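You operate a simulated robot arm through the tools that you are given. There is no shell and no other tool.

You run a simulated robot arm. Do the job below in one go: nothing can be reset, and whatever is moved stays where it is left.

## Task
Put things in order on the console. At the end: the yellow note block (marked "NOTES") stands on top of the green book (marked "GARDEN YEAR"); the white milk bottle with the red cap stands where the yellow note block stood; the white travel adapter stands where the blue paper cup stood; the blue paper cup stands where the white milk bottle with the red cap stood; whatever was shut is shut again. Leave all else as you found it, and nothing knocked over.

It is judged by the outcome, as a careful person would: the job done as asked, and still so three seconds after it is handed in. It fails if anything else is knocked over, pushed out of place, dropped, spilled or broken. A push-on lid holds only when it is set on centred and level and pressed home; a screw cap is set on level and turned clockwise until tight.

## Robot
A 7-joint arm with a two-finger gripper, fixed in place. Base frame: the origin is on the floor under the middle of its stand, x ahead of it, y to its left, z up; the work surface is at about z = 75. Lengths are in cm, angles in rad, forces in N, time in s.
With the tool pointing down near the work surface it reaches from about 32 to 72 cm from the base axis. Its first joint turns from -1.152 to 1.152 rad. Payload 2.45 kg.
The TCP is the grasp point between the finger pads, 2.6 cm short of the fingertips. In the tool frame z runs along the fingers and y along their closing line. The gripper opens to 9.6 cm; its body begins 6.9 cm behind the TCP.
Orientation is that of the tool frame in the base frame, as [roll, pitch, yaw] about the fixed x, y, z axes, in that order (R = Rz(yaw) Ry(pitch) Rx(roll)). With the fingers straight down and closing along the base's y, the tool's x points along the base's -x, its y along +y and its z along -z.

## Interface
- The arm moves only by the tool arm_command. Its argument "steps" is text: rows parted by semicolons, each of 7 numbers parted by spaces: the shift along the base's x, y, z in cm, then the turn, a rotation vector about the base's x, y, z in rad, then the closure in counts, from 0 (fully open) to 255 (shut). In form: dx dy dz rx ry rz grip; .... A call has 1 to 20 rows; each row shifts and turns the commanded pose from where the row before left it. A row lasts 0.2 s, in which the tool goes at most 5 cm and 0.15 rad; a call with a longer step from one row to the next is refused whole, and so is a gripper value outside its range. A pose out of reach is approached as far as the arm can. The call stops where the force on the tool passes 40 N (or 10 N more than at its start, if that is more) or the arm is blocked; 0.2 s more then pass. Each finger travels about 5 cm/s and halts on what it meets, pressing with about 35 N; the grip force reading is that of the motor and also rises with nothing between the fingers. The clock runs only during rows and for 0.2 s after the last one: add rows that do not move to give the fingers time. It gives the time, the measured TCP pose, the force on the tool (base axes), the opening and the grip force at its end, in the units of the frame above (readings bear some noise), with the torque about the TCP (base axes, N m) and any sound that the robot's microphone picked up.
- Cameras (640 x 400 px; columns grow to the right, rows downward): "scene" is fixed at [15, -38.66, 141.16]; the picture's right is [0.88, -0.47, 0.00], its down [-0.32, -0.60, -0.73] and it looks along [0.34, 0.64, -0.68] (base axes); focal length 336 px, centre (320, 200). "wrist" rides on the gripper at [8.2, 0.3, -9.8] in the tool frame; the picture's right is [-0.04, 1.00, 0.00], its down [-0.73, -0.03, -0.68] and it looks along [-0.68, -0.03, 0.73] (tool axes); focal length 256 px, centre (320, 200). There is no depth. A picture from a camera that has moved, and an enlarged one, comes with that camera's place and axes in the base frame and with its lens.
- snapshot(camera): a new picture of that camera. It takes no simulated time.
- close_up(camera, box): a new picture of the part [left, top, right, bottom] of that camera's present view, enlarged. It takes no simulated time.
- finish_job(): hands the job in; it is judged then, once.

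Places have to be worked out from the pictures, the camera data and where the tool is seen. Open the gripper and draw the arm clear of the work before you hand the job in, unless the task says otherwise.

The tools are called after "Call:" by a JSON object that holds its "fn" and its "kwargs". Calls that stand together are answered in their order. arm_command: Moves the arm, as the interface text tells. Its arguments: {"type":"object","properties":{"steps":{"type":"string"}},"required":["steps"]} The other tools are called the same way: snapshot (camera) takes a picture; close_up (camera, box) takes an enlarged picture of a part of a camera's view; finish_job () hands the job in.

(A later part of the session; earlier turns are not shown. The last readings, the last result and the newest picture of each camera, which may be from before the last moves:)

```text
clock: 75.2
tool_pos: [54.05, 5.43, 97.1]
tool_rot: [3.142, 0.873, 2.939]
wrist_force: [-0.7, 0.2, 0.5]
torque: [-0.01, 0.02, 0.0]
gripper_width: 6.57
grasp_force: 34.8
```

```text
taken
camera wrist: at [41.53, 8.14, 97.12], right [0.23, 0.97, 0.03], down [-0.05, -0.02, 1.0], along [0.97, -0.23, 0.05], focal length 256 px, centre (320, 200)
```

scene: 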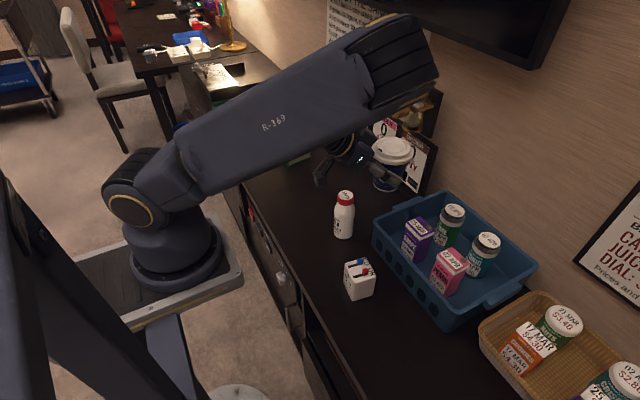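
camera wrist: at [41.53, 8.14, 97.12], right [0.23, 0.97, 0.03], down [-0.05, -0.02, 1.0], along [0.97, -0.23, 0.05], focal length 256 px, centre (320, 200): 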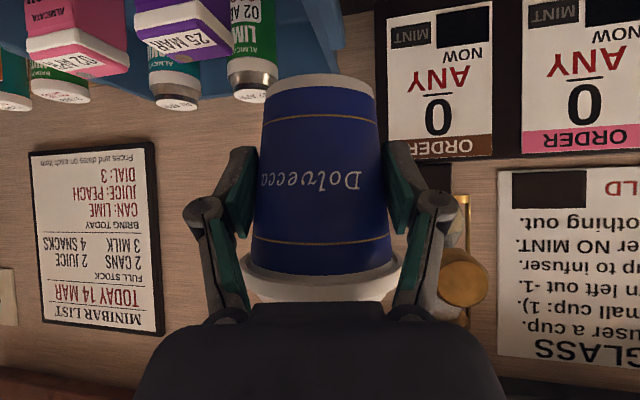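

The width reading is creeping down slightly (6.69 to 6.57), so the tapered cup may be easing in the pads. I'll go straight to the temporary spot and set it down now.

Call:
{"fn": "arm_command", "kwargs": {"steps": "-0.1 1.5 0 0 0 0 98; -0.1 2.5 0 0 0 0 98; -0.15 2.8 0 0 0 0 98; -0.15 2.8 0 0 0 0 98; -0.15 2.8 0 0 0 0 98; -0.13 2.5 0 0 0 0 98; -0.1 1.8 0 0 0 0 98; 0 0 0 0 0 0 98; 0 0 -2 0 0 0 98; 0 0 -3 0 0 0 98; 0 0 -3 0 0 0 98; 0 0 -2.5 0 0 0 98; 0 0 -1.5 0 0 0 98; 0 0 0 0 0 0 98"}}

Call:
{"fn": "snapshot", "kwargs": {"camera": "scene"}}

Call:
{"fn": "snapshot", "kwargs": {"camera": "wrist"}}

```text
clock: 78.2
tool_pos: [53.08, 21.98, 85.08]
tool_rot: [3.141, 0.874, 2.941]
wrist_force: [-0.2, -1.0, -0.1]
torque: [-0.01, -0.02, 0.01]
gripper_width: 6.57
grasp_force: 35.1
```

```text
taken
```

scene: 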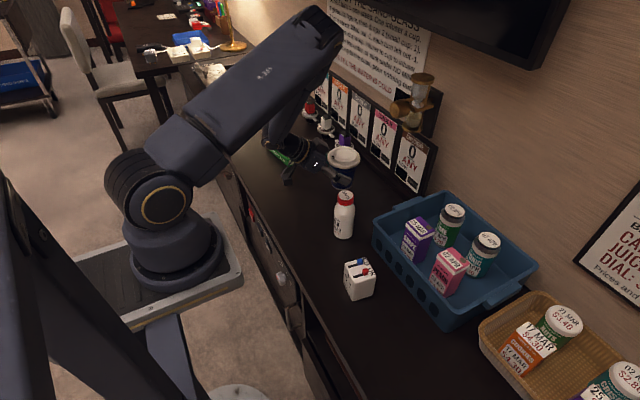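

```text
taken
camera wrist: at [40.55, 24.84, 85.1], right [0.22, 0.97, 0.03], down [-0.05, -0.02, 1.0], along [0.97, -0.23, 0.05], focal length 256 px, centre (320, 200)
```

wrist: 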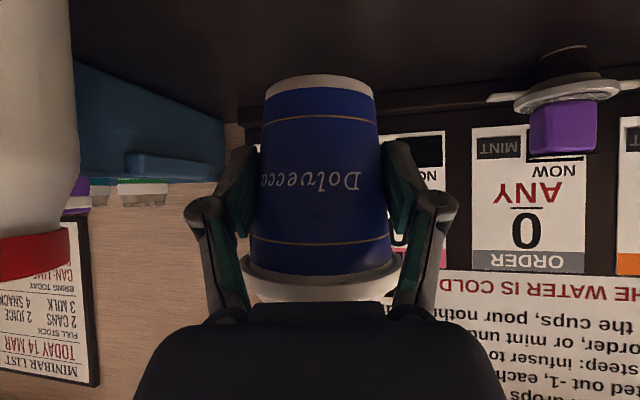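

The cup is over the temporary spot. I'll lower it to just above the surface, then step down gently.

Call:
{"fn": "arm_command", "kwargs": {"steps": "0 0 -1.5 0 0 0 98; 0 0 -1.5 0 0 0 98; 0 0 -1 0 0 0 98; 0 0 -0.5 0 0 0 98; 0 0 -0.2 0 0 0 98; 0 0 -0.1 0 0 0 98; 0 0 -0.1 0 0 0 98; 0 0 0 0 0 0 98"}}

Call:
{"fn": "close_up", "kwargs": {"camera": "scene", "box": [290, 120, 400, 210]}}

```text
clock: 80.0
tool_pos: [53.19, 22.11, 80.12]
tool_rot: [3.141, 0.871, 2.941]
wrist_force: [0.2, 0.2, -0.8]
torque: [-0.05, 0.01, -0.01]
gripper_width: 6.56
grasp_force: 35.0
```

```text
4.44 times, centred on (345, 165) of scene
camera zoom: at [15.01, -38.66, 141.16], right [0.88, -0.47, 0.0], down [-0.32, -0.6, -0.73], along [0.34, 0.64, -0.68], focal length 1493 px, centre (209, 356)
```

zoom: 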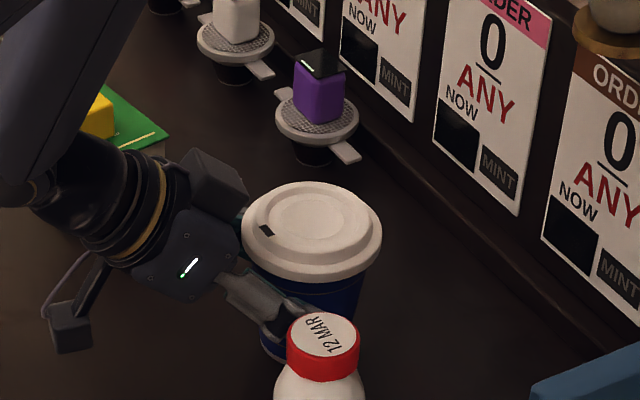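

Call:
{"fn": "arm_command", "kwargs": {"steps": "0 0 -0.1 0 0 0 98; 0 0 -0.1 0 0 0 98; 0 0 -0.1 0 0 0 98; 0 0 0 0 0 0 98"}}

```text
clock: 81.0
tool_pos: [53.22, 22.07, 79.87]
tool_rot: [3.141, 0.875, 2.94]
wrist_force: [0.0, -0.2, 0.8]
torque: [-0.03, 0.02, -0.03]
gripper_width: 6.57
grasp_force: 34.9
```

The force is just changing sign. I'll make two more small steps to confirm contact.

Call:
{"fn": "arm_command", "kwargs": {"steps": "0 0 -0.07 0 0 0 98; 0 0 0 0 0 0 98; 0 0 0 0 0 0 98"}}

```text
clock: 81.8
tool_pos: [53.25, 21.99, 79.7]
tool_rot: [3.139, 0.877, 2.94]
wrist_force: [-0.9, 1.8, 8.9]
torque: [-0.16, -0.15, 0.04]
gripper_width: 6.55
grasp_force: 34.8
```

Contact at 8.9 N. I'll release slowly.

Call:
{"fn": "arm_command", "kwargs": {"steps": "0 0 0.03 0 0 0 90; 0 0 0 0 0 0 84; 0 0 0 0 0 0 78; 0 0 0 0 0 0 70; 0 0 0 0 0 0 55; 0 0 0 0 0 0 30; 0 0 0 0 0 0 0; 0 0 0 0 0 0 0"}}

Call:
{"fn": "snapshot", "kwargs": {"camera": "wrist"}}

Call:
{"fn": "close_up", "kwargs": {"camera": "scene", "box": [290, 120, 400, 210]}}

```text
clock: 83.6
tool_pos: [53.2, 22.09, 79.77]
tool_rot: [3.141, 0.873, 2.942]
wrist_force: [1.1, -0.2, 0.2]
torque: [-0.01, -0.01, 0.0]
gripper_width: 9.61
grasp_force: 0.1
```

```text
taken
camera wrist: at [40.67, 24.93, 79.83], right [0.23, 0.97, 0.03], down [-0.05, -0.02, 1.0], along [0.97, -0.23, 0.05], focal length 256 px, centre (320, 200)
```

wrist: 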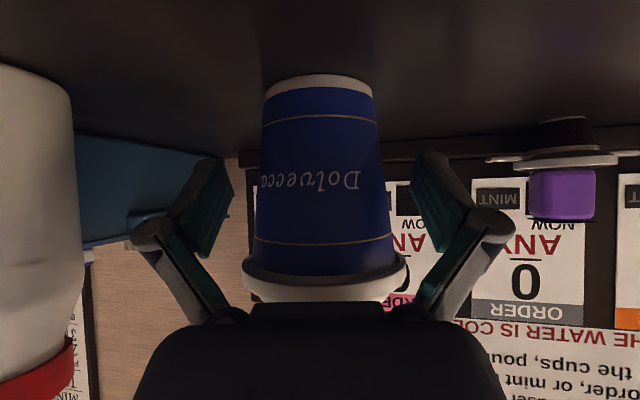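

```text
4.44 times, centred on (345, 165) of scene
camera zoom: at [15.0, -38.66, 141.16], right [0.88, -0.47, 0.0], down [-0.32, -0.6, -0.73], along [0.34, 0.64, -0.68], focal length 1493 px, centre (209, 356)
```

zoom: 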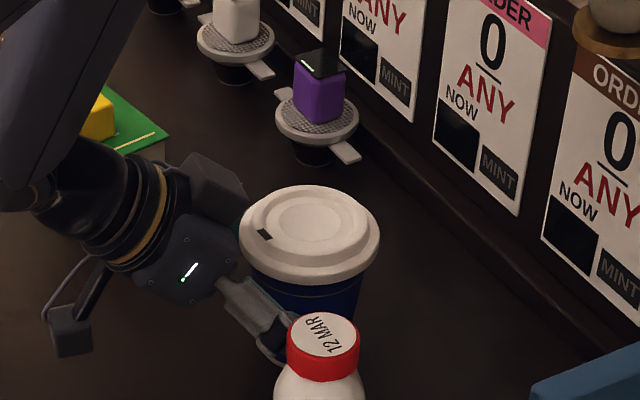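

The cup stands upright with its lid on. I'll back the gripper out along its own axis.

Call:
{"fn": "arm_command", "kwargs": {"steps": "-0.75 0.15 0.64 0 0 0 0; -1.5 0.3 1.29 0 0 0 0; -1.5 0.3 1.29 0 0 0 0; -2.2 0.45 1.9 0 0 0 0; -2.2 0.45 1.9 0 0 0 0; -1.5 0.3 2.5 0 0 0 0; 0 0 4 0 0 0 0; 0 0 4 0 0 0 0; 0 0 0 0 0 0 0"}}

Call:
{"fn": "snapshot", "kwargs": {"camera": "scene"}}

Call:
{"fn": "snapshot", "kwargs": {"camera": "wrist"}}

```text
clock: 85.6
tool_pos: [43.51, 24.05, 97.31]
tool_rot: [-3.141, 0.873, 2.941]
wrist_force: [-0.2, -0.6, 0.0]
torque: [-0.05, -0.02, -0.02]
gripper_width: 9.58
grasp_force: 0.1
```

```text
taken
```

scene: 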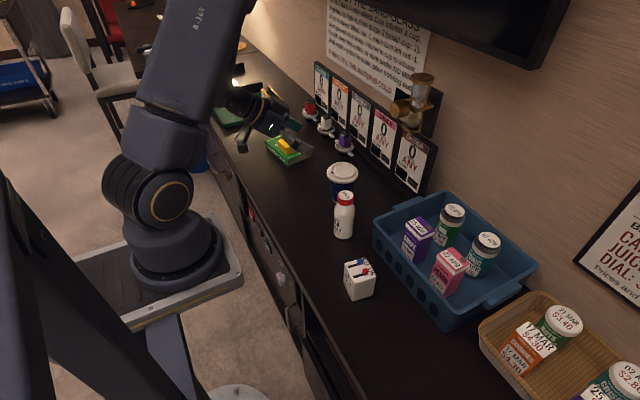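

```text
taken
camera wrist: at [31.02, 26.79, 97.36], right [0.23, 0.97, 0.03], down [-0.05, -0.02, 1.0], along [0.97, -0.23, 0.05], focal length 256 px, centre (320, 200)
```

wrist: 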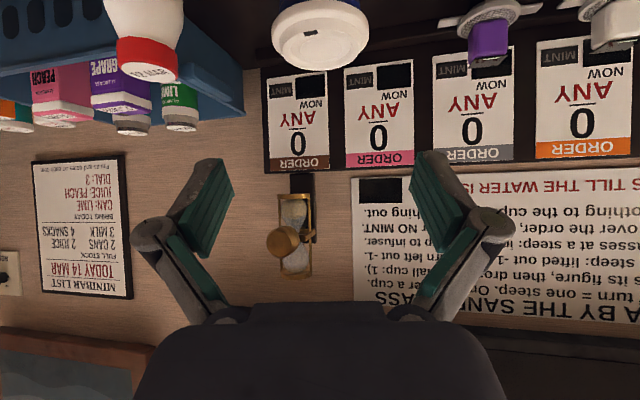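

The arm's posture is back to normal. I'll bring the tool back to straight down, turn to match the adapter's -0.165, and go above the adapter.

Call:
{"fn": "arm_command", "kwargs": {"steps": "0 0 0 0.029 0.1426 0 0; 0 0 0 0.029 0.1426 0 0; 0 0 0 0.029 0.1426 0 0; 0 0 0 0.029 0.1426 0 0; 0 0 0 0.029 0.1426 0 0; 0 0 0 0.029 0.1426 0 0; 0 0 1 0 0 0.035 0; 0 -4 1 0 0 0 0; 0 -4.5 0 0 0 0 0; -0.2 -4.5 0 0 0 0 0; -0.2 -4.5 0 0 0 0 0; -0.3 -4.5 0 0 0 0 0; -0.3 -4.5 0 0 0 0 0; -0.3 -3.4 0 0 0 0 0; 0 0 0 0 0 0 0; 0 0 0 0 0 0 0"}}

Call:
{"fn": "snapshot", "kwargs": {"camera": "wrist"}}

Call:
{"fn": "snapshot", "kwargs": {"camera": "scene"}}

```text
clock: 89.0
tool_pos: [42.29, -5.83, 99.58]
tool_rot: [-3.141, 0.001, 2.976]
wrist_force: [-0.1, 0.5, -0.9]
torque: [0.03, 0.01, 0.02]
gripper_width: 9.6
grasp_force: 0.0
```

```text
taken
camera wrist: at [34.26, -4.21, 109.24], right [0.2, 0.98, 0.0], down [0.72, -0.15, 0.68], along [0.66, -0.14, -0.73], focal length 256 px, centre (320, 200)
```

wrist: 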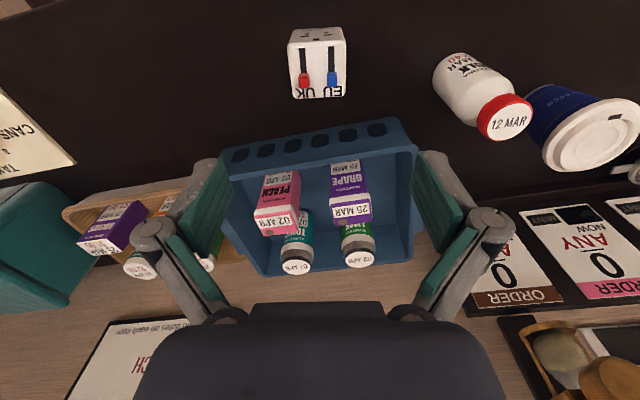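

```text
taken
```

scene: 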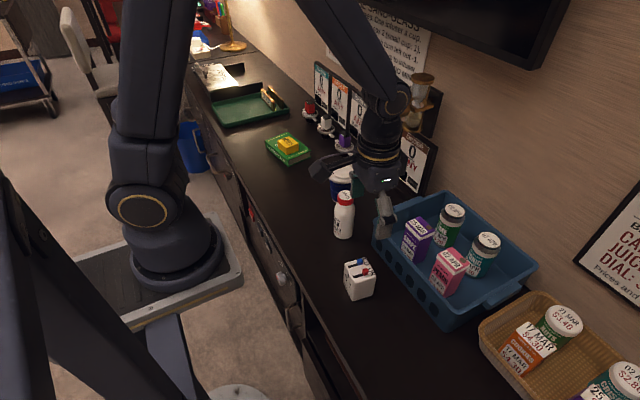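

Call:
{"fn": "close_up", "kwargs": {"camera": "wrist", "box": [270, 15, 370, 110]}}

```text
4.21 times, centred on (320, 62) of wrist
camera zoom: at [34.26, -4.21, 109.24], right [0.2, 0.98, 0.0], down [0.72, -0.15, 0.68], along [0.66, -0.14, -0.73], focal length 1078 px, centre (320, 779)
```

zoom: 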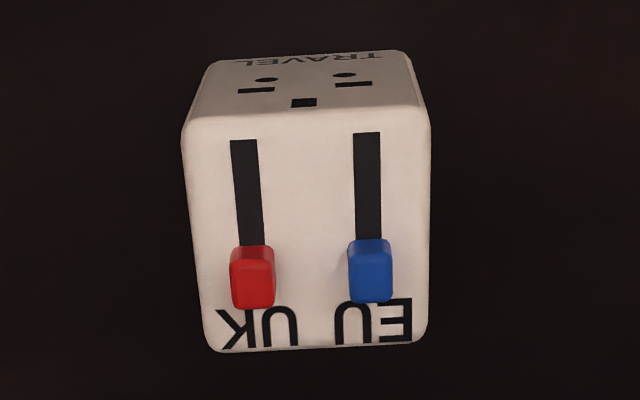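

The adapter is aligned and centred near (42.08, -6.05), about 5.5 x 5.1 x 7 cm. I'll shift over it and descend to TCP z≈79, which stays clear of the sliders on top.

Call:
{"fn": "arm_command", "kwargs": {"steps": "-0.21 -0.2 0 0 0 0 0; 0 0 -4 0 0 0 0; 0 0 -4 0 0 0 0; 0 0 -3 0 0 0 0; 0 0 -2 0 0 0 0; 0 0 0 0 0 0 0; 0 0 0 0 0 0 0"}}

Call:
{"fn": "snapshot", "kwargs": {"camera": "wrist"}}

```text
clock: 90.6
tool_pos: [42.03, -5.89, 86.37]
tool_rot: [3.141, 0.0, 2.976]
wrist_force: [-0.1, 0.4, 1.6]
torque: [-0.04, 0.01, 0.0]
gripper_width: 9.6
grasp_force: 0.1
```

```text
taken
camera wrist: at [33.94, -4.4, 96.21], right [0.2, 0.98, 0.0], down [0.72, -0.15, 0.68], along [0.66, -0.14, -0.73], focal length 256 px, centre (320, 200)
```

wrist: 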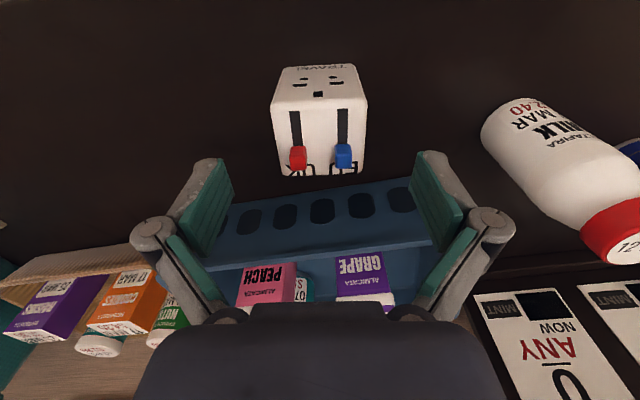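

It's centred. I'll descend the remaining 7.3 cm and close gently.

Call:
{"fn": "arm_command", "kwargs": {"steps": "0 0 -3 0 0 0 0; 0 0 -2.5 0 0 0 0; 0 0 -1.8 0 0 0 0; 0 0 0 0 0 0 0; 0 0 0 0 0 0 50; 0 0 0 0 0 0 85; 0 0 0 0 0 0 105; 0 0 0 0 0 0 130; 0 0 0 0 0 0 150; 0 0 0 0 0 0 150"}}

Call:
{"fn": "snapshot", "kwargs": {"camera": "wrist"}}

Call:
{"fn": "close_up", "kwargs": {"camera": "scene", "box": [310, 200, 430, 310]}}

```text
clock: 92.8
tool_pos: [42.05, -6.12, 78.93]
tool_rot: [-3.142, 0.0, 2.974]
wrist_force: [0.0, 0.2, 4.0]
torque: [0.04, 0.01, 0.11]
gripper_width: 5.53
grasp_force: 34.7
```

```text
taken
camera wrist: at [33.93, -4.4, 88.8], right [0.2, 0.98, 0.0], down [0.72, -0.15, 0.68], along [0.67, -0.14, -0.73], focal length 256 px, centre (320, 200)
```

wrist: 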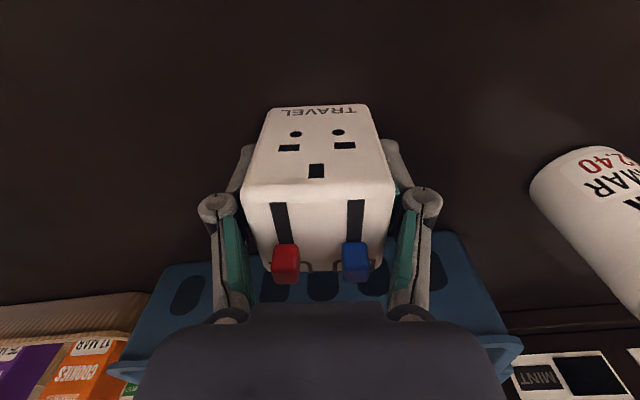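

```text
3.64 times, centred on (370, 255) of scene
camera zoom: at [15.0, -38.66, 141.17], right [0.88, -0.47, 0.0], down [-0.32, -0.6, -0.73], along [0.34, 0.64, -0.68], focal length 1222 px, centre (138, 0)
```

zoom: 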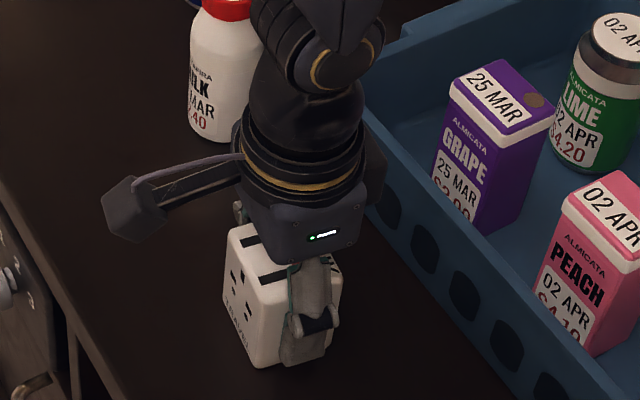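

Held at 5.5 cm with the sliders untouched. I'll lift high enough to clear the milk and cup, then carry it toward the cup's original spot.

Call:
{"fn": "arm_command", "kwargs": {"steps": "0 0 0.5 0 0 0 150; 0 0 1.5 0 0 0 150; 0 0 3 0 0 0 150; 0 0 3.5 0 0 0 150; 0 0 3.5 0 0 0 150; 0 0 3.5 0 0 0 150; 0 0 2.5 0 0 0 150; 0.5 1.7 0 0 0 0 150; 1 3.3 0 0 0 0 150; 1.1 3.5 0 0 0 0 150; 1.1 3.5 0 0 0 0 150; 1.1 3.5 0 0 0 0 150; 1.1 3.5 0 0 0 0 150; 1.1 3.5 0 0 0 0 150; 1.1 3.5 0 0 0 0 150; 1.1 3.5 0 0 0 0 150; 1.1 3.5 0 0 0 0 150; 1 3.3 0 0 0 0 150; 0.55 1.65 0 0 0 0 150; 0 0 0 0 0 0 150"}}

Call:
{"fn": "snapshot", "kwargs": {"camera": "wrist"}}

Call:
{"fn": "snapshot", "kwargs": {"camera": "scene"}}

```text
clock: 97.0
tool_pos: [53.75, 31.9, 96.96]
tool_rot: [-3.14, 0.0, 2.976]
wrist_force: [-0.7, -0.6, -1.3]
torque: [-0.02, 0.0, -0.01]
gripper_width: 5.55
grasp_force: 34.5
```

```text
taken
camera wrist: at [45.67, 33.51, 106.75], right [0.2, 0.98, 0.0], down [0.72, -0.15, 0.68], along [0.66, -0.14, -0.73], focal length 256 px, centre (320, 200)
```

wrist: 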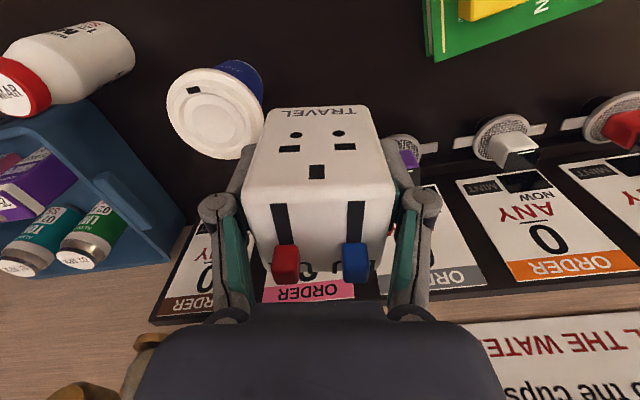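

```text
taken
```

scene: 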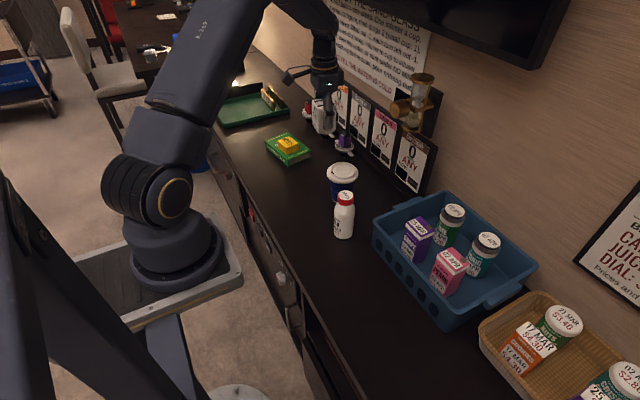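

The temporarily parked cup's lid reaches y≈26, so I'll turn the adapter about -0.5 rad so the opening finger swings well away from it. Then I'll lower it at (53.9, 31.9).

Call:
{"fn": "arm_command", "kwargs": {"steps": "0 0 0 0 0 -0.12 150; 0 0 0 0 0 -0.13 150; 0 0 0 0 0 -0.13 150; 0 0 0 0 0 -0.12 150; 0 0 -2 0 0 0 150; 0 0 -3 0 0 0 150; 0 0 -3 0 0 0 150; 0 0 -3 0 0 0 150; 0 0 -2 0 0 0 150; 0 0 0 0 0 0 150; 0 0 0 0 0 0 150"}}

Call:
{"fn": "snapshot", "kwargs": {"camera": "wrist"}}

Call:
{"fn": "close_up", "kwargs": {"camera": "scene", "box": [260, 80, 400, 220]}}

```text
clock: 99.4
tool_pos: [53.95, 31.91, 84.02]
tool_rot: [-3.139, 0.001, 2.474]
wrist_force: [0.9, 0.2, -1.9]
torque: [-0.01, -0.01, -0.02]
gripper_width: 5.52
grasp_force: 35.0
```

```text
taken
camera wrist: at [47.69, 37.15, 93.8], right [0.65, 0.76, 0.0], down [0.56, -0.48, 0.68], along [0.52, -0.44, -0.73], focal length 256 px, centre (320, 200)
```

wrist: 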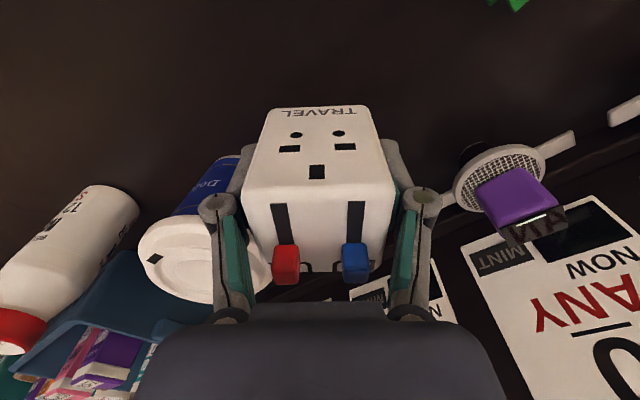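

```text
2.86 times, centred on (330, 150) of scene
camera zoom: at [15.01, -38.66, 141.16], right [0.88, -0.47, 0.0], down [-0.32, -0.6, -0.73], along [0.34, 0.64, -0.68], focal length 960 px, centre (291, 343)
```

zoom: 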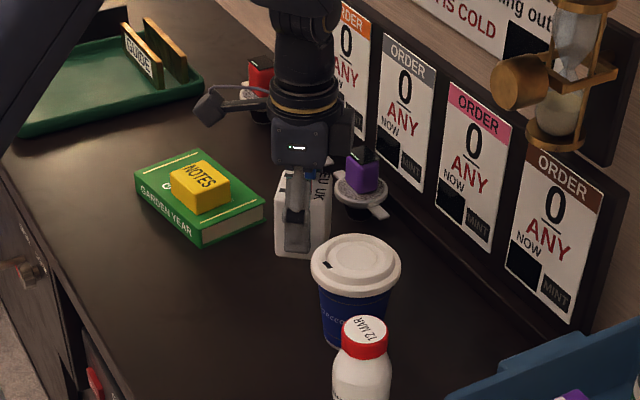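

All clear around. I'll lower to just above the surface, then step down gently to contact.

Call:
{"fn": "arm_command", "kwargs": {"steps": "0 0 -2 0 0 0 150; 0 0 -1.5 0 0 0 150; 0 0 -0.8 0 0 0 150; 0 0 -0.4 0 0 0 150; 0 0 -0.2 0 0 0 150; 0 0 -0.1 0 0 0 150; 0 0 0 0 0 0 150"}}

```text
clock: 101.0
tool_pos: [53.97, 31.84, 79.04]
tool_rot: [-3.142, 0.002, 2.476]
wrist_force: [-0.2, 0.1, -1.3]
torque: [0.01, -0.01, -0.02]
gripper_width: 5.52
grasp_force: 34.7
```

Call:
{"fn": "arm_command", "kwargs": {"steps": "0 0 -0.08 0 0 0 150; 0 0 -0.07 0 0 0 150; 0 0 0 0 0 0 150"}}

```text
clock: 101.8
tool_pos: [53.85, 31.84, 79.09]
tool_rot: [-3.14, -0.001, 2.473]
wrist_force: [-7.0, -4.9, 21.0]
torque: [-0.3, 0.17, -0.04]
gripper_width: 5.56
grasp_force: 34.9
```

Contact at 21 N. I'll ease up slightly, then open part-way (to about 7.5 cm) and check.

Call:
{"fn": "arm_command", "kwargs": {"steps": "0 0 0.07 0 0 0 150; 0 0 0 0 0 0 125; 0 0 0 0 0 0 112; 0 0 0 0 0 0 100; 0 0 0 0 0 0 85; 0 0 0 0 0 0 65; 0 0 0 0 0 0 52; 0 0 0 0 0 0 52"}}

Call:
{"fn": "snapshot", "kwargs": {"camera": "wrist"}}

Call:
{"fn": "close_up", "kwargs": {"camera": "scene", "box": [260, 90, 400, 210]}}

```text
clock: 103.6
tool_pos: [54.02, 31.88, 78.98]
tool_rot: [-3.141, -0.001, 2.475]
wrist_force: [-0.3, 0.7, 0.6]
torque: [0.0, 0.02, 0.0]
gripper_width: 7.63
grasp_force: 0.1
```

```text
taken
camera wrist: at [47.6, 37.18, 88.73], right [0.65, 0.76, 0.0], down [0.56, -0.48, 0.68], along [0.52, -0.44, -0.73], focal length 256 px, centre (320, 200)
```

wrist: 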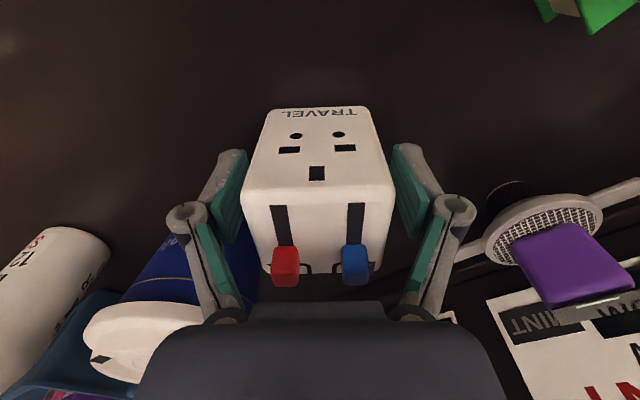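

```text
3.33 times, centred on (330, 150) of scene
camera zoom: at [15.0, -38.66, 141.16], right [0.88, -0.47, 0.0], down [-0.32, -0.6, -0.73], along [0.34, 0.64, -0.68], focal length 1120 px, centre (287, 367)
```

zoom: 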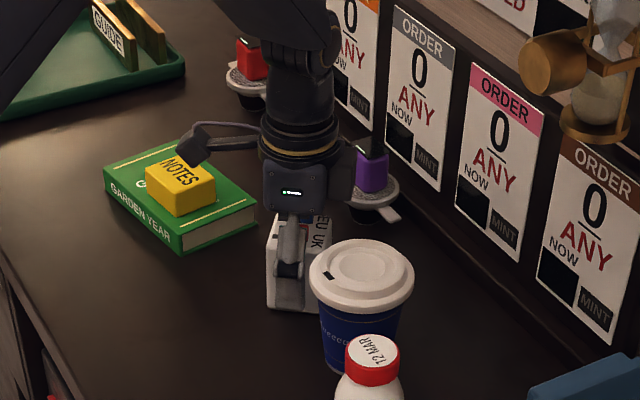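

The adapter is standing free. I'll lift straight up, then reorient high above the counter for a gentler-tilt (about 38°) re-grip of the cup, approaching between the milk and the adapter.

Call:
{"fn": "arm_command", "kwargs": {"steps": "0 0 1.5 0 0 0 52; 0 0 3 0 0 0 52; 0 0 4 0 0 0 52; 0 0 4 0 0 0 52; 0 0 4 0 0 0 52; 0 0 3.5 0 0 0 40; -2 -2 0 0 0 0.12 37; -2 -3 0 0 0 0.13 37; -2 -3 0 0 0 0.13 37; -2 -2.5 0 0 0 0.13 37; 0 0 0 0 0 0.13 37; 0 0 0 0 0 0.115 37; 0 0 0 0 0 0 37"}}

Call:
{"fn": "snapshot", "kwargs": {"camera": "wrist"}}

Call:
{"fn": "snapshot", "kwargs": {"camera": "scene"}}

```text
clock: 106.4
tool_pos: [46.06, 21.4, 98.88]
tool_rot: [-3.141, -0.001, -3.05]
wrist_force: [0.5, 0.4, -0.5]
torque: [0.02, 0.0, 0.0]
gripper_width: 8.18
grasp_force: 0.1
```

```text
taken
camera wrist: at [37.81, 20.97, 108.68], right [-0.05, 1.0, 0.0], down [0.73, 0.04, 0.68], along [0.68, 0.03, -0.73], focal length 256 px, centre (320, 200)
```

wrist: 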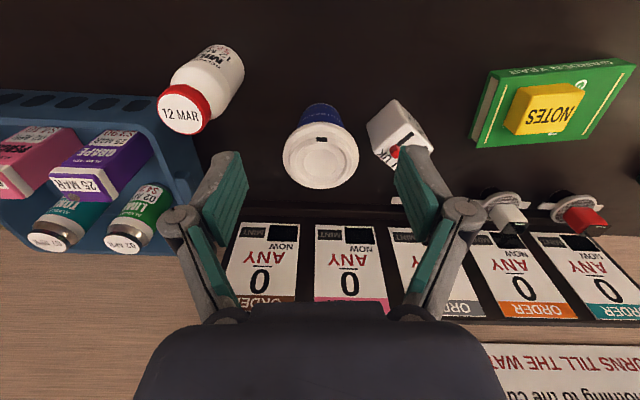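

```text
taken
```

scene: 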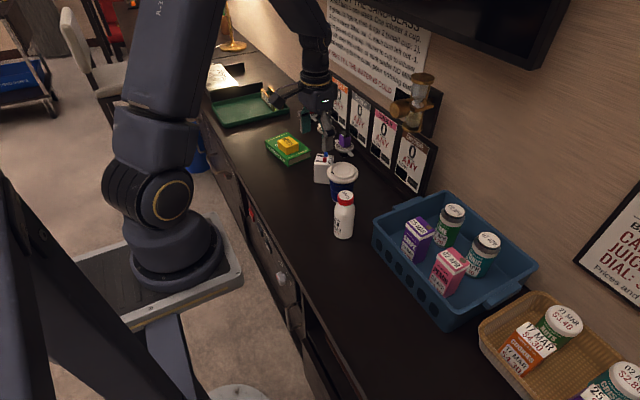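

Call:
{"fn": "close_up", "kwargs": {"camera": "wrist", "box": [260, 85, 440, 205]}}

Call:
{"fn": "close_up", "kwargs": {"camera": "scene", "box": [300, 140, 380, 210]}}

```text
3.33 times, centred on (350, 145) of wrist
camera zoom: at [37.81, 20.97, 108.68], right [-0.05, 1.0, 0.0], down [0.73, 0.04, 0.68], along [0.68, 0.03, -0.73], focal length 853 px, centre (220, 383)
```

zoom: 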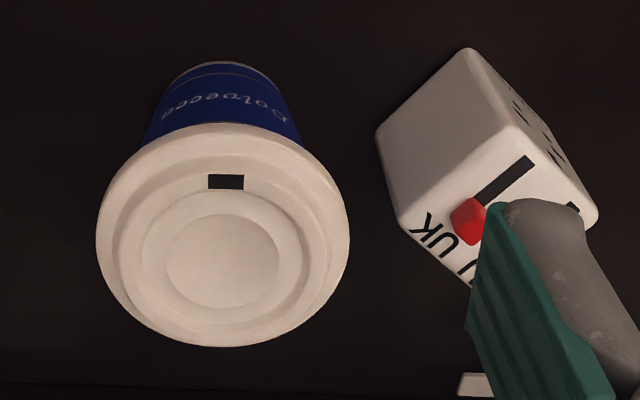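

```text
5.71 times, centred on (340, 175) of scene
camera zoom: at [15.0, -38.67, 141.16], right [0.88, -0.47, 0.0], down [-0.32, -0.6, -0.73], along [0.34, 0.64, -0.68], focal length 1920 px, centre (206, 343)
```

zoom: 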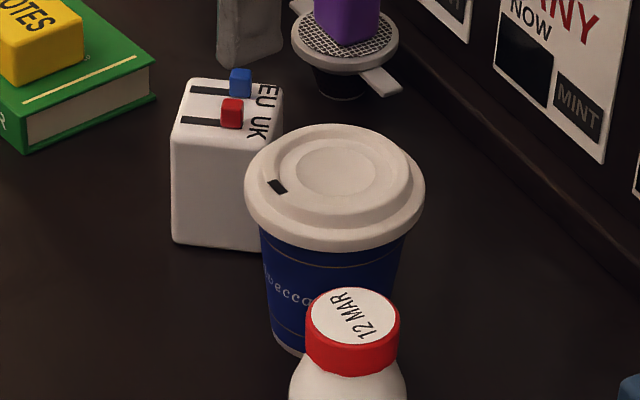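

The cup centre is confirmed near (53.9, 21.8). I'll tilt 0.66 rad in place up here, then lower to the pre-approach point with the gripper opened to about 8.2 cm.

Call:
{"fn": "arm_command", "kwargs": {"steps": "0 0 0 0.0121 -0.1314 0 37; 0 0 0 0.0121 -0.1314 0 37; 0 0 0 0.0121 -0.1314 0 37; 0 0 0 0.0121 -0.1314 0 37; 0 -0.25 0 0.0121 -0.1314 0 37; 0 0 -3 0 0 0 37; 0 0 -3 0 0 0 37; 0 0 -3 0 0 0 37; 0 0 -1 0 0 0 37; 0 0 0 0 0 0 37; 0 0 0 0 0 0 37"}}

Call:
{"fn": "snapshot", "kwargs": {"camera": "wrist"}}

Call:
{"fn": "close_up", "kwargs": {"camera": "scene", "box": [240, 90, 400, 230]}}

```text
clock: 108.8
tool_pos: [45.87, 20.38, 88.8]
tool_rot: [-3.101, 0.55, -3.053]
wrist_force: [0.0, -1.0, 0.7]
torque: [-0.03, 0.0, -0.02]
gripper_width: 8.17
grasp_force: 0.0
out of reach, approached as far as the arm can: row 5
```

```text
taken
camera wrist: at [33.74, 20.0, 92.93], right [-0.03, 1.0, -0.01], down [0.27, 0.02, 0.96], along [0.96, 0.03, -0.27], focal length 256 px, centre (320, 200)
```

wrist: 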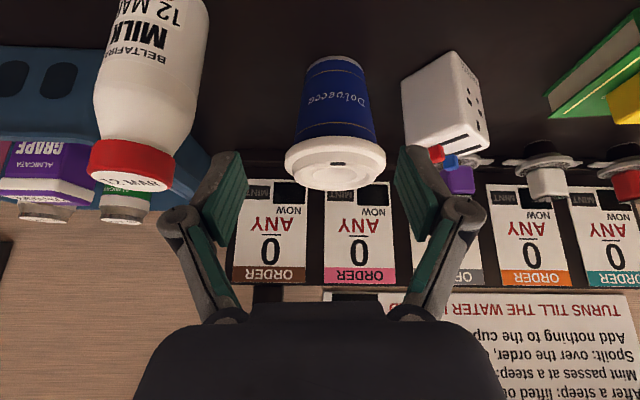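

```text
2.86 times, centred on (320, 160) of scene
camera zoom: at [15.0, -38.66, 141.16], right [0.88, -0.47, 0.0], down [-0.32, -0.6, -0.73], along [0.34, 0.64, -0.68], focal length 960 px, centre (320, 314)
```

zoom: 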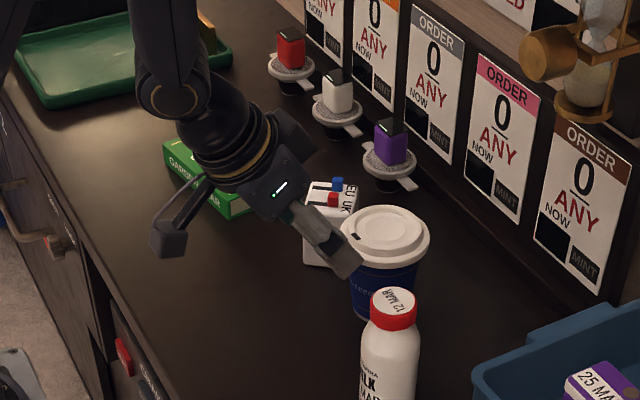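

The last tilt row was clamped, leaving a small roll error and y at 20.4. At this lower height I'll command the remaining tilt and roll correction and re-centre y.

Call:
{"fn": "arm_command", "kwargs": {"steps": "0 0.35 0 0.0222 -0.0535 0.0105 37; 0 0.4 0 0.0222 -0.0535 0.0105 37; 0 0 0 0 0 0 37; 0 0 0 0 0 0 37"}}

```text
clock: 109.8
tool_pos: [45.89, 21.08, 88.82]
tool_rot: [3.138, 0.66, -3.057]
wrist_force: [0.3, 0.2, 1.3]
torque: [-0.01, 0.02, 0.02]
gripper_width: 8.21
grasp_force: 0.1
```

Orientation is now right (0.66 tilt, no roll error). I'll check the alignment with the cup before approaching.

Call:
{"fn": "snapshot", "kwargs": {"camera": "wrist"}}

Call:
{"fn": "snapshot", "kwargs": {"camera": "scene"}}

```text
taken
camera wrist: at [33.32, 20.3, 91.62], right [-0.06, 1.0, 0.03], down [0.17, -0.02, 0.99], along [0.98, 0.06, -0.16], focal length 256 px, centre (320, 200)
```

wrist: 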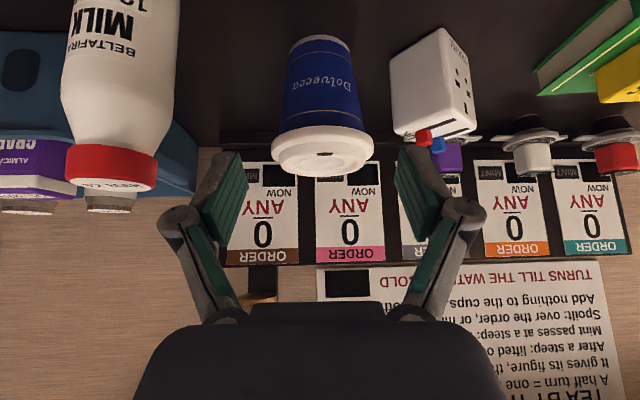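

```text
taken
```

scene: 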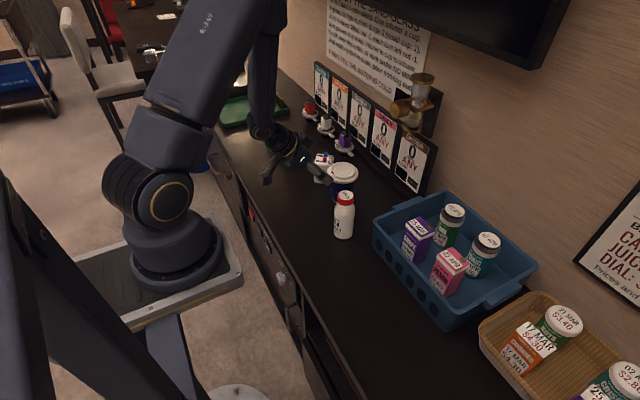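

The cup is laterally centred. I'll approach along the tool axis, pausing about 3 cm short.

Call:
{"fn": "arm_command", "kwargs": {"steps": "1.24 0.105 -1.57 0 0 0 37; 1.24 0.105 -1.57 0 0 0 37; 1.24 0.105 -1.57 0 0 0 37; 1.24 0.105 -1.57 0 0 0 37; 0 0 0 0 0 0 37; 0 0 0 0 0 0 37"}}

Call:
{"fn": "snapshot", "kwargs": {"camera": "wrist"}}

Call:
{"fn": "close_up", "kwargs": {"camera": "scene", "box": [280, 110, 400, 220]}}

```text
clock: 111.2
tool_pos: [50.92, 21.62, 82.52]
tool_rot: [3.138, 0.659, -3.056]
wrist_force: [0.3, 0.8, -0.1]
torque: [-0.01, 0.02, -0.01]
gripper_width: 8.21
grasp_force: 0.1
```

```text
taken
camera wrist: at [38.32, 20.77, 85.28], right [-0.06, 1.0, 0.03], down [0.17, -0.02, 0.99], along [0.98, 0.06, -0.16], focal length 256 px, centre (320, 200)
```

wrist: 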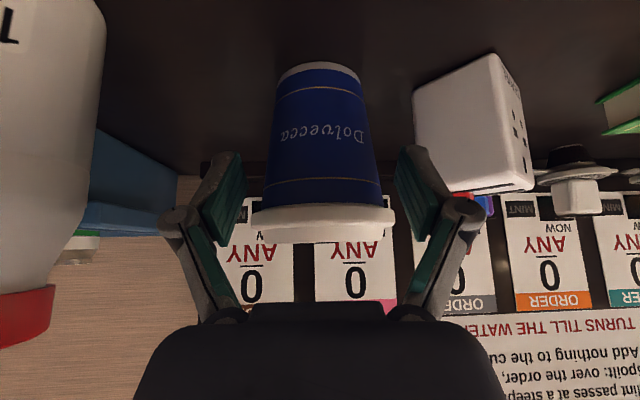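

```text
3.64 times, centred on (340, 165) of scene
camera zoom: at [15.0, -38.66, 141.16], right [0.88, -0.47, 0.0], down [-0.32, -0.6, -0.73], along [0.34, 0.64, -0.68], focal length 1222 px, centre (247, 327)
```

zoom: 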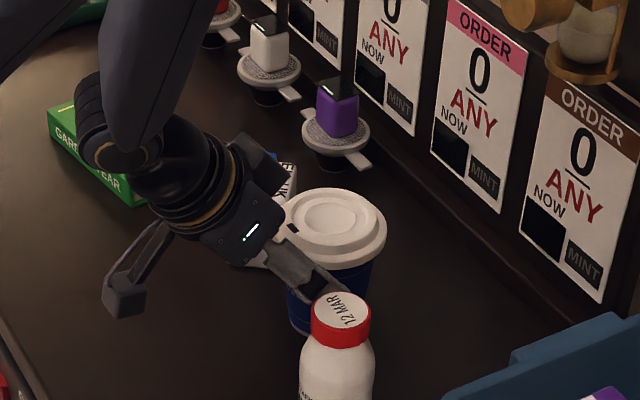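

The cup is about 0.25 cm toward the right finger, so I'll correct that sideways and then make the last 3 cm.

Call:
{"fn": "arm_command", "kwargs": {"steps": "-0.02 0.25 0 0 0 0 37; 0.61 0.05 -0.79 0 0 0 37; 0.61 0.05 -0.79 0 0 0 37; 0.61 0.05 -0.75 0 0 0 37; 0 0 0 0 0 0 37; 0 0 0 0 0 0 37"}}

Call:
{"fn": "snapshot", "kwargs": {"camera": "wrist"}}

Call:
{"fn": "close_up", "kwargs": {"camera": "scene", "box": [280, 110, 400, 220]}}

```text
clock: 112.6
tool_pos: [52.57, 21.96, 80.07]
tool_rot: [3.138, 0.66, -3.057]
wrist_force: [-0.7, 0.2, -0.4]
torque: [0.05, 0.0, 0.01]
gripper_width: 8.21
grasp_force: 0.1
```

```text
taken
camera wrist: at [40.05, 21.2, 82.92], right [-0.06, 1.0, 0.03], down [0.17, -0.02, 0.99], along [0.98, 0.06, -0.16], focal length 256 px, centre (320, 200)
```

wrist: 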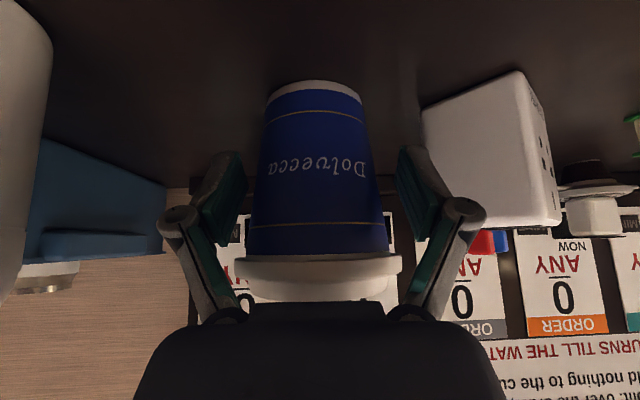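

```text
3.64 times, centred on (340, 165) of scene
camera zoom: at [15.0, -38.66, 141.16], right [0.88, -0.47, 0.0], down [-0.32, -0.6, -0.73], along [0.34, 0.64, -0.68], focal length 1222 px, centre (247, 327)
```

zoom: 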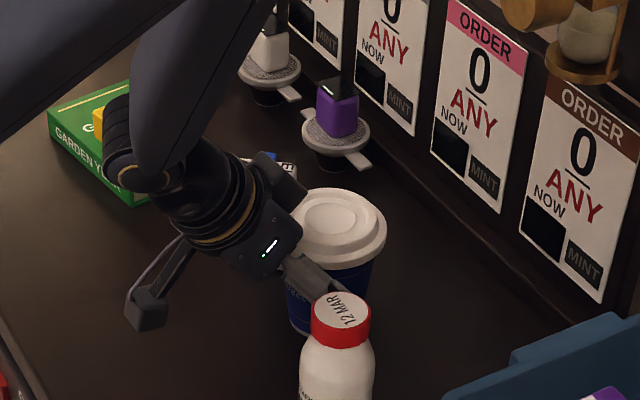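

Call:
{"fn": "close_up", "kwargs": {"camera": "wrist", "box": [180, 130, 460, 330]}}

```text
2.00 times, centred on (320, 230) of wrist
camera zoom: at [40.05, 21.2, 82.92], right [-0.06, 1.0, 0.03], down [0.17, -0.02, 0.99], along [0.98, 0.06, -0.16], focal length 512 px, centre (320, 140)
```

zoom: 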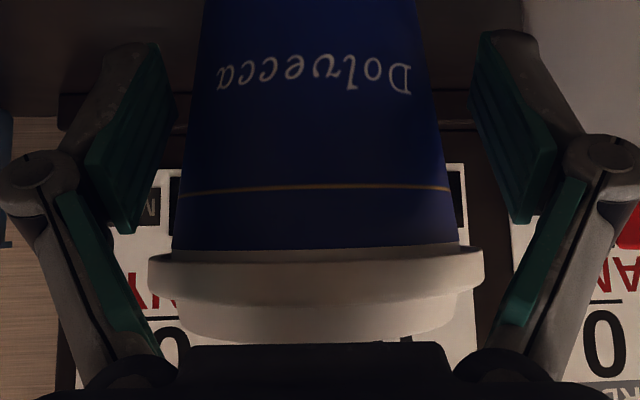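

Everything is clear. I'll close slowly on the cup body, watching the width.

Call:
{"fn": "arm_command", "kwargs": {"steps": "0 0 0 0 0 0 55; 0 0 0 0 0 0 70; 0 0 0 0 0 0 78; 0 0 0 0 0 0 84; 0 0 0 0 0 0 88; 0 0 0 0 0 0 90; 0 0 0 0 0 0 90"}}

Call:
{"fn": "close_up", "kwargs": {"camera": "wrist", "box": [180, 130, 460, 330]}}

Call:
{"fn": "close_up", "kwargs": {"camera": "scene", "box": [290, 130, 390, 210]}}

```text
clock: 114.2
tool_pos: [52.63, 22.05, 80.27]
tool_rot: [3.138, 0.661, -3.056]
wrist_force: [0.1, 0.7, 4.1]
torque: [0.02, -0.04, 0.0]
gripper_width: 6.65
grasp_force: 35.5
```

```text
2.00 times, centred on (320, 230) of wrist
camera zoom: at [40.05, 21.22, 82.94], right [-0.06, 1.0, 0.03], down [0.17, -0.02, 0.99], along [0.98, 0.06, -0.16], focal length 512 px, centre (320, 140)
```

zoom: 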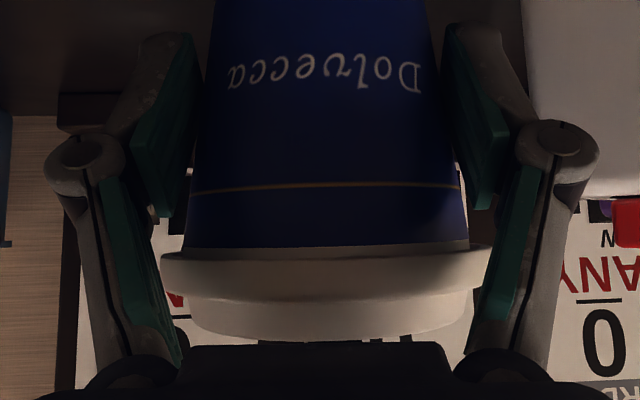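

```text
5.00 times, centred on (340, 170) of scene
camera zoom: at [15.0, -38.67, 141.16], right [0.88, -0.47, 0.0], down [-0.32, -0.6, -0.73], along [0.34, 0.64, -0.68], focal length 1680 px, centre (220, 350)
```

zoom: 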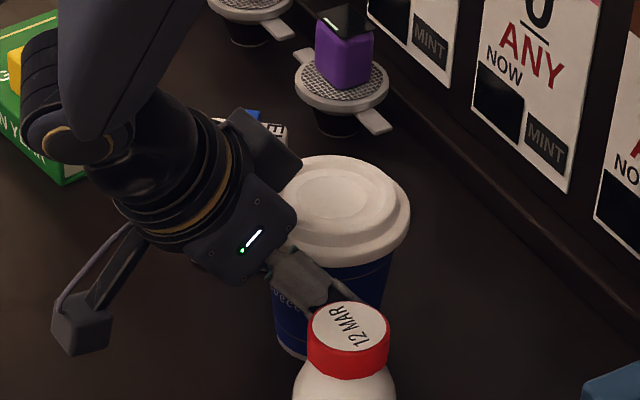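

Gripped on the body at 6.65 cm with the lid free. I'll lift slowly.

Call:
{"fn": "arm_command", "kwargs": {"steps": "0 0 0.3 0 0 0 92; 0 0 0.5 0 0 0 92; 0 0 0.8 0 0 0 92; 0 0 1 0 0 0 92; 0 0 0 0 0 0 92"}}

Call:
{"fn": "snapshot", "kwargs": {"camera": "wrist"}}

Call:
{"fn": "close_up", "kwargs": {"camera": "scene", "box": [290, 120, 390, 210]}}

```text
clock: 115.4
tool_pos: [52.47, 22.07, 82.94]
tool_rot: [3.14, 0.659, -3.057]
wrist_force: [-0.3, -0.7, 0.7]
torque: [0.0, -0.01, 0.0]
gripper_width: 6.64
grasp_force: 35.4
```

```text
taken
camera wrist: at [40.04, 21.18, 85.65], right [-0.06, 1.0, 0.03], down [0.17, -0.02, 0.99], along [0.98, 0.06, -0.16], focal length 256 px, centre (320, 200)
```

wrist: 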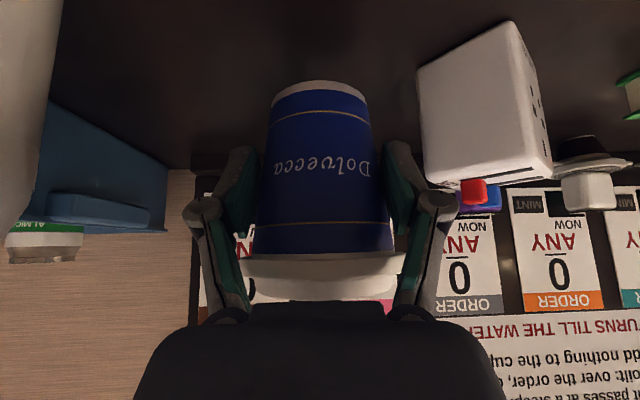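

```text
4.44 times, centred on (340, 165) of scene
camera zoom: at [15.0, -38.66, 141.16], right [0.88, -0.47, 0.0], down [-0.32, -0.6, -0.73], along [0.34, 0.64, -0.68], focal length 1493 px, centre (231, 356)
```

zoom: 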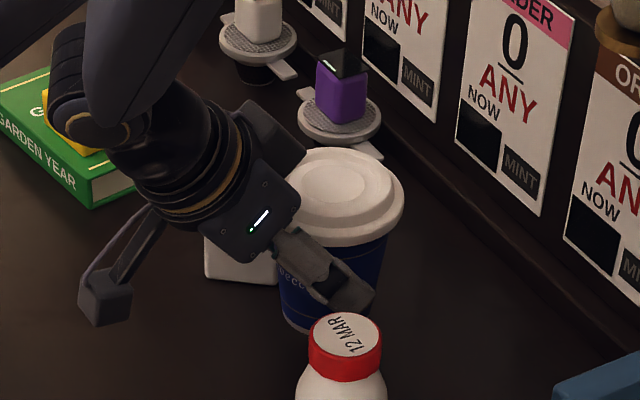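

The cup is level and held. I'll lift to z≈94.5, then travel in stages, turning the tool progressively so that the wrist stays in its comfortable range.

Call:
{"fn": "arm_command", "kwargs": {"steps": "0 0 1.5 0 0 0 92; 0 0 2.5 0 0 0 92; 0 0 2.5 0 0 0 92; 0 0 2.5 0 0 0 92; 0 0 1.8 0 0 0 92; 0 0 0.8 0 0 0 92; 0.1 -1.5 0 0 0 -0.04 92; 0.1 -2.2 0 0 0 -0.07 92; 0.1 -2.5 0 0 0 -0.08 92; 0.1 -2.5 0 0 0 -0.08 92; 0.1 -2 0 0 0 -0.06 92; 0 -1 0 0 0 -0.02 92; 0 0 0 0 0 0 92"}}

Call:
{"fn": "snapshot", "kwargs": {"camera": "scene"}}

Call:
{"fn": "snapshot", "kwargs": {"camera": "wrist"}}

```text
clock: 118.2
tool_pos: [53.24, 10.3, 94.37]
tool_rot: [3.139, 0.66, 2.876]
wrist_force: [-0.7, -0.7, -0.4]
torque: [-0.04, -0.01, 0.0]
gripper_width: 6.63
grasp_force: 34.8
```

```text
taken
```

scene: 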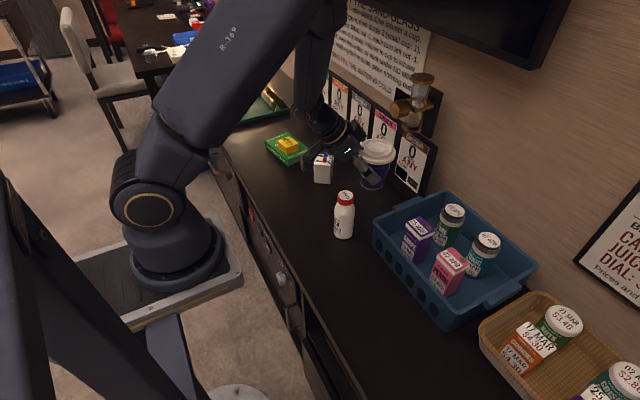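

```text
taken
camera wrist: at [41.13, 13.8, 97.12], right [0.29, 0.96, 0.03], down [0.15, -0.07, 0.99], along [0.95, -0.28, -0.16], focal length 256 px, centre (320, 200)
```

wrist: 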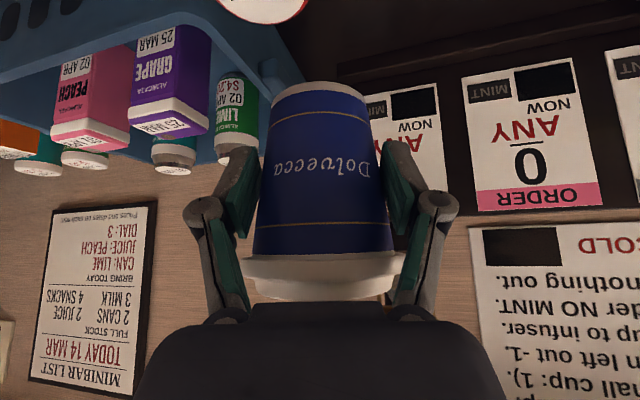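

No clamping and the posture is good. Next stage is toward (52, 0), turning to about -30°.

Call:
{"fn": "arm_command", "kwargs": {"steps": "-0.15 -1.3 0 0 0 -0.04 92; -0.2 -2.2 0 0 0 -0.06 92; -0.3 -2.5 0 0 0 -0.06 92; -0.3 -2.2 0 0 0 -0.05 92; -0.2 -1.3 0 0 0 -0.04 92; -0.1 -0.8 0 0 0 -0.02 92; 0 0 0 0 0 0 92"}}

Call:
{"fn": "snapshot", "kwargs": {"camera": "scene"}}

Call:
{"fn": "snapshot", "kwargs": {"camera": "wrist"}}

```text
clock: 119.8
tool_pos: [51.84, 0.01, 94.34]
tool_rot: [3.138, 0.66, 2.607]
wrist_force: [-0.7, -0.2, -0.1]
torque: [-0.03, 0.0, 0.01]
gripper_width: 6.6
grasp_force: 35.0
```

```text
taken
```

scene: 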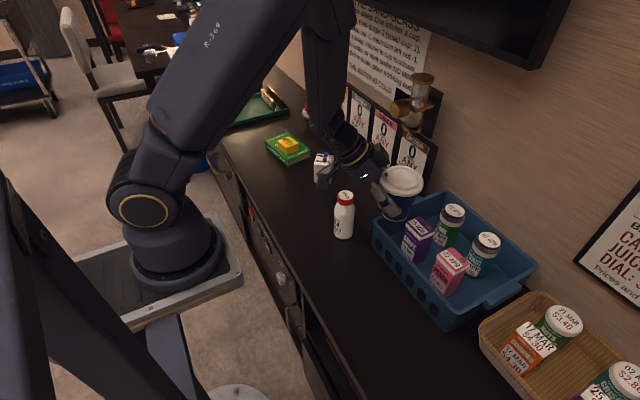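

```text
taken
camera wrist: at [41.23, 6.54, 97.2], right [0.53, 0.84, 0.03], down [0.13, -0.11, 0.99], along [0.84, -0.52, -0.16], focal length 256 px, centre (320, 200)
```

wrist: 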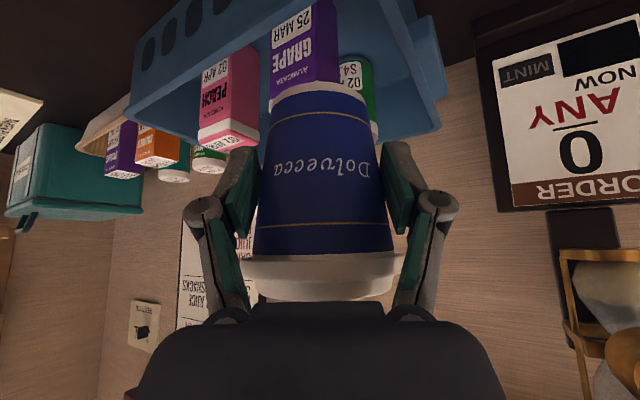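

Going well. Next stage is toward (48, -10), turning to about -43°.

Call:
{"fn": "arm_command", "kwargs": {"steps": "-0.5 -1.3 0 0 0 -0.03 92; -0.8 -2 0 0 0 -0.05 92; -0.8 -2.2 0 0 0 -0.05 92; -0.8 -2.2 0 0 0 -0.04 92; -0.6 -1.5 0 0 0 -0.03 92; -0.3 -0.8 0 0 0 -0.02 92; 0 0 0 0 0 0 92"}}

Call:
{"fn": "snapshot", "kwargs": {"camera": "scene"}}

Call:
{"fn": "snapshot", "kwargs": {"camera": "wrist"}}

```text
clock: 121.4
tool_pos: [48.07, -9.95, 94.42]
tool_rot: [3.138, 0.659, 2.387]
wrist_force: [0.0, -1.2, 0.1]
torque: [0.0, 0.01, 0.01]
gripper_width: 6.6
grasp_force: 34.4
```

```text
taken
```

scene: 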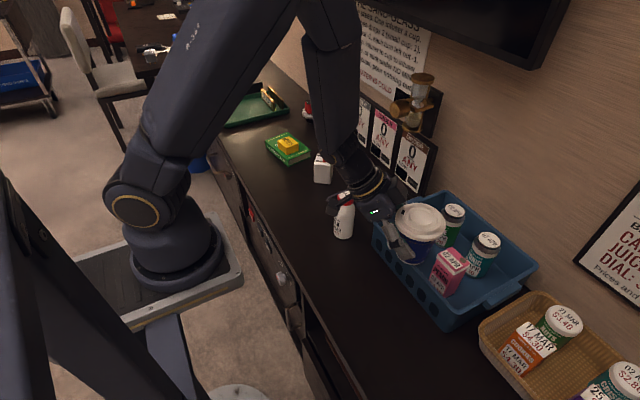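

```text
taken
camera wrist: at [39.12, -1.3, 97.16], right [0.71, 0.71, 0.03], down [0.1, -0.14, 0.99], along [0.7, -0.69, -0.16], focal length 256 px, centre (320, 200)
```

wrist: 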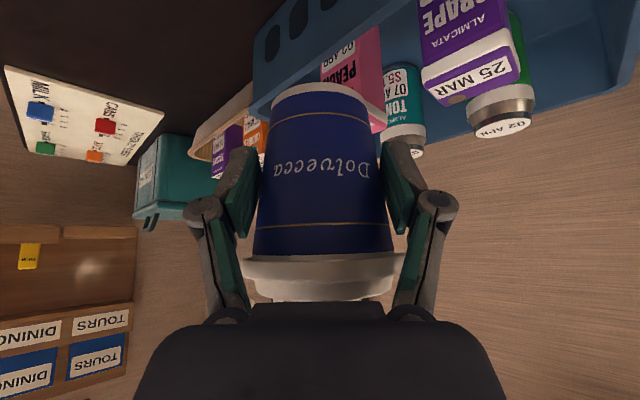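

Still no clamping. I'll move on toward (44.5, -14.5), coming down a little now that the area below is clear.

Call:
{"fn": "arm_command", "kwargs": {"steps": "-0.5 -0.6 -0.3 0 0 -0.02 92; -1 -1.2 -0.7 0 0 -0.03 92; -1 -1.3 -0.8 0 0 -0.03 92; -0.7 -0.9 -0.8 0 0 -0.02 92; -0.4 -0.5 -0.4 0 0 -0.01 92; 0 0 0 0 0 0 92"}}

Call:
{"fn": "snapshot", "kwargs": {"camera": "scene"}}

```text
clock: 122.8
tool_pos: [44.4, -14.45, 91.23]
tool_rot: [3.138, 0.66, 2.278]
wrist_force: [-0.2, 0.2, 0.5]
torque: [-0.05, -0.01, 0.02]
gripper_width: 6.58
grasp_force: 34.7
```

```text
taken
```

scene: 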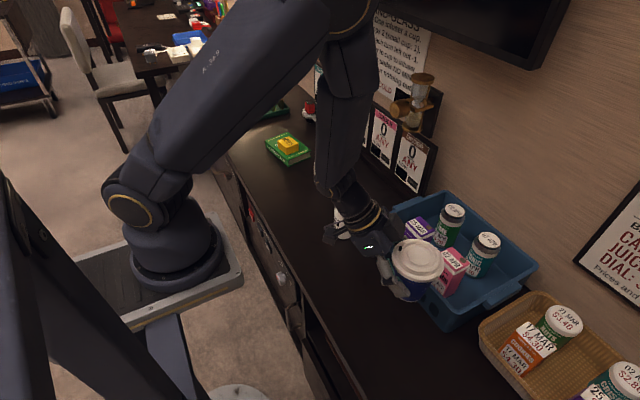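

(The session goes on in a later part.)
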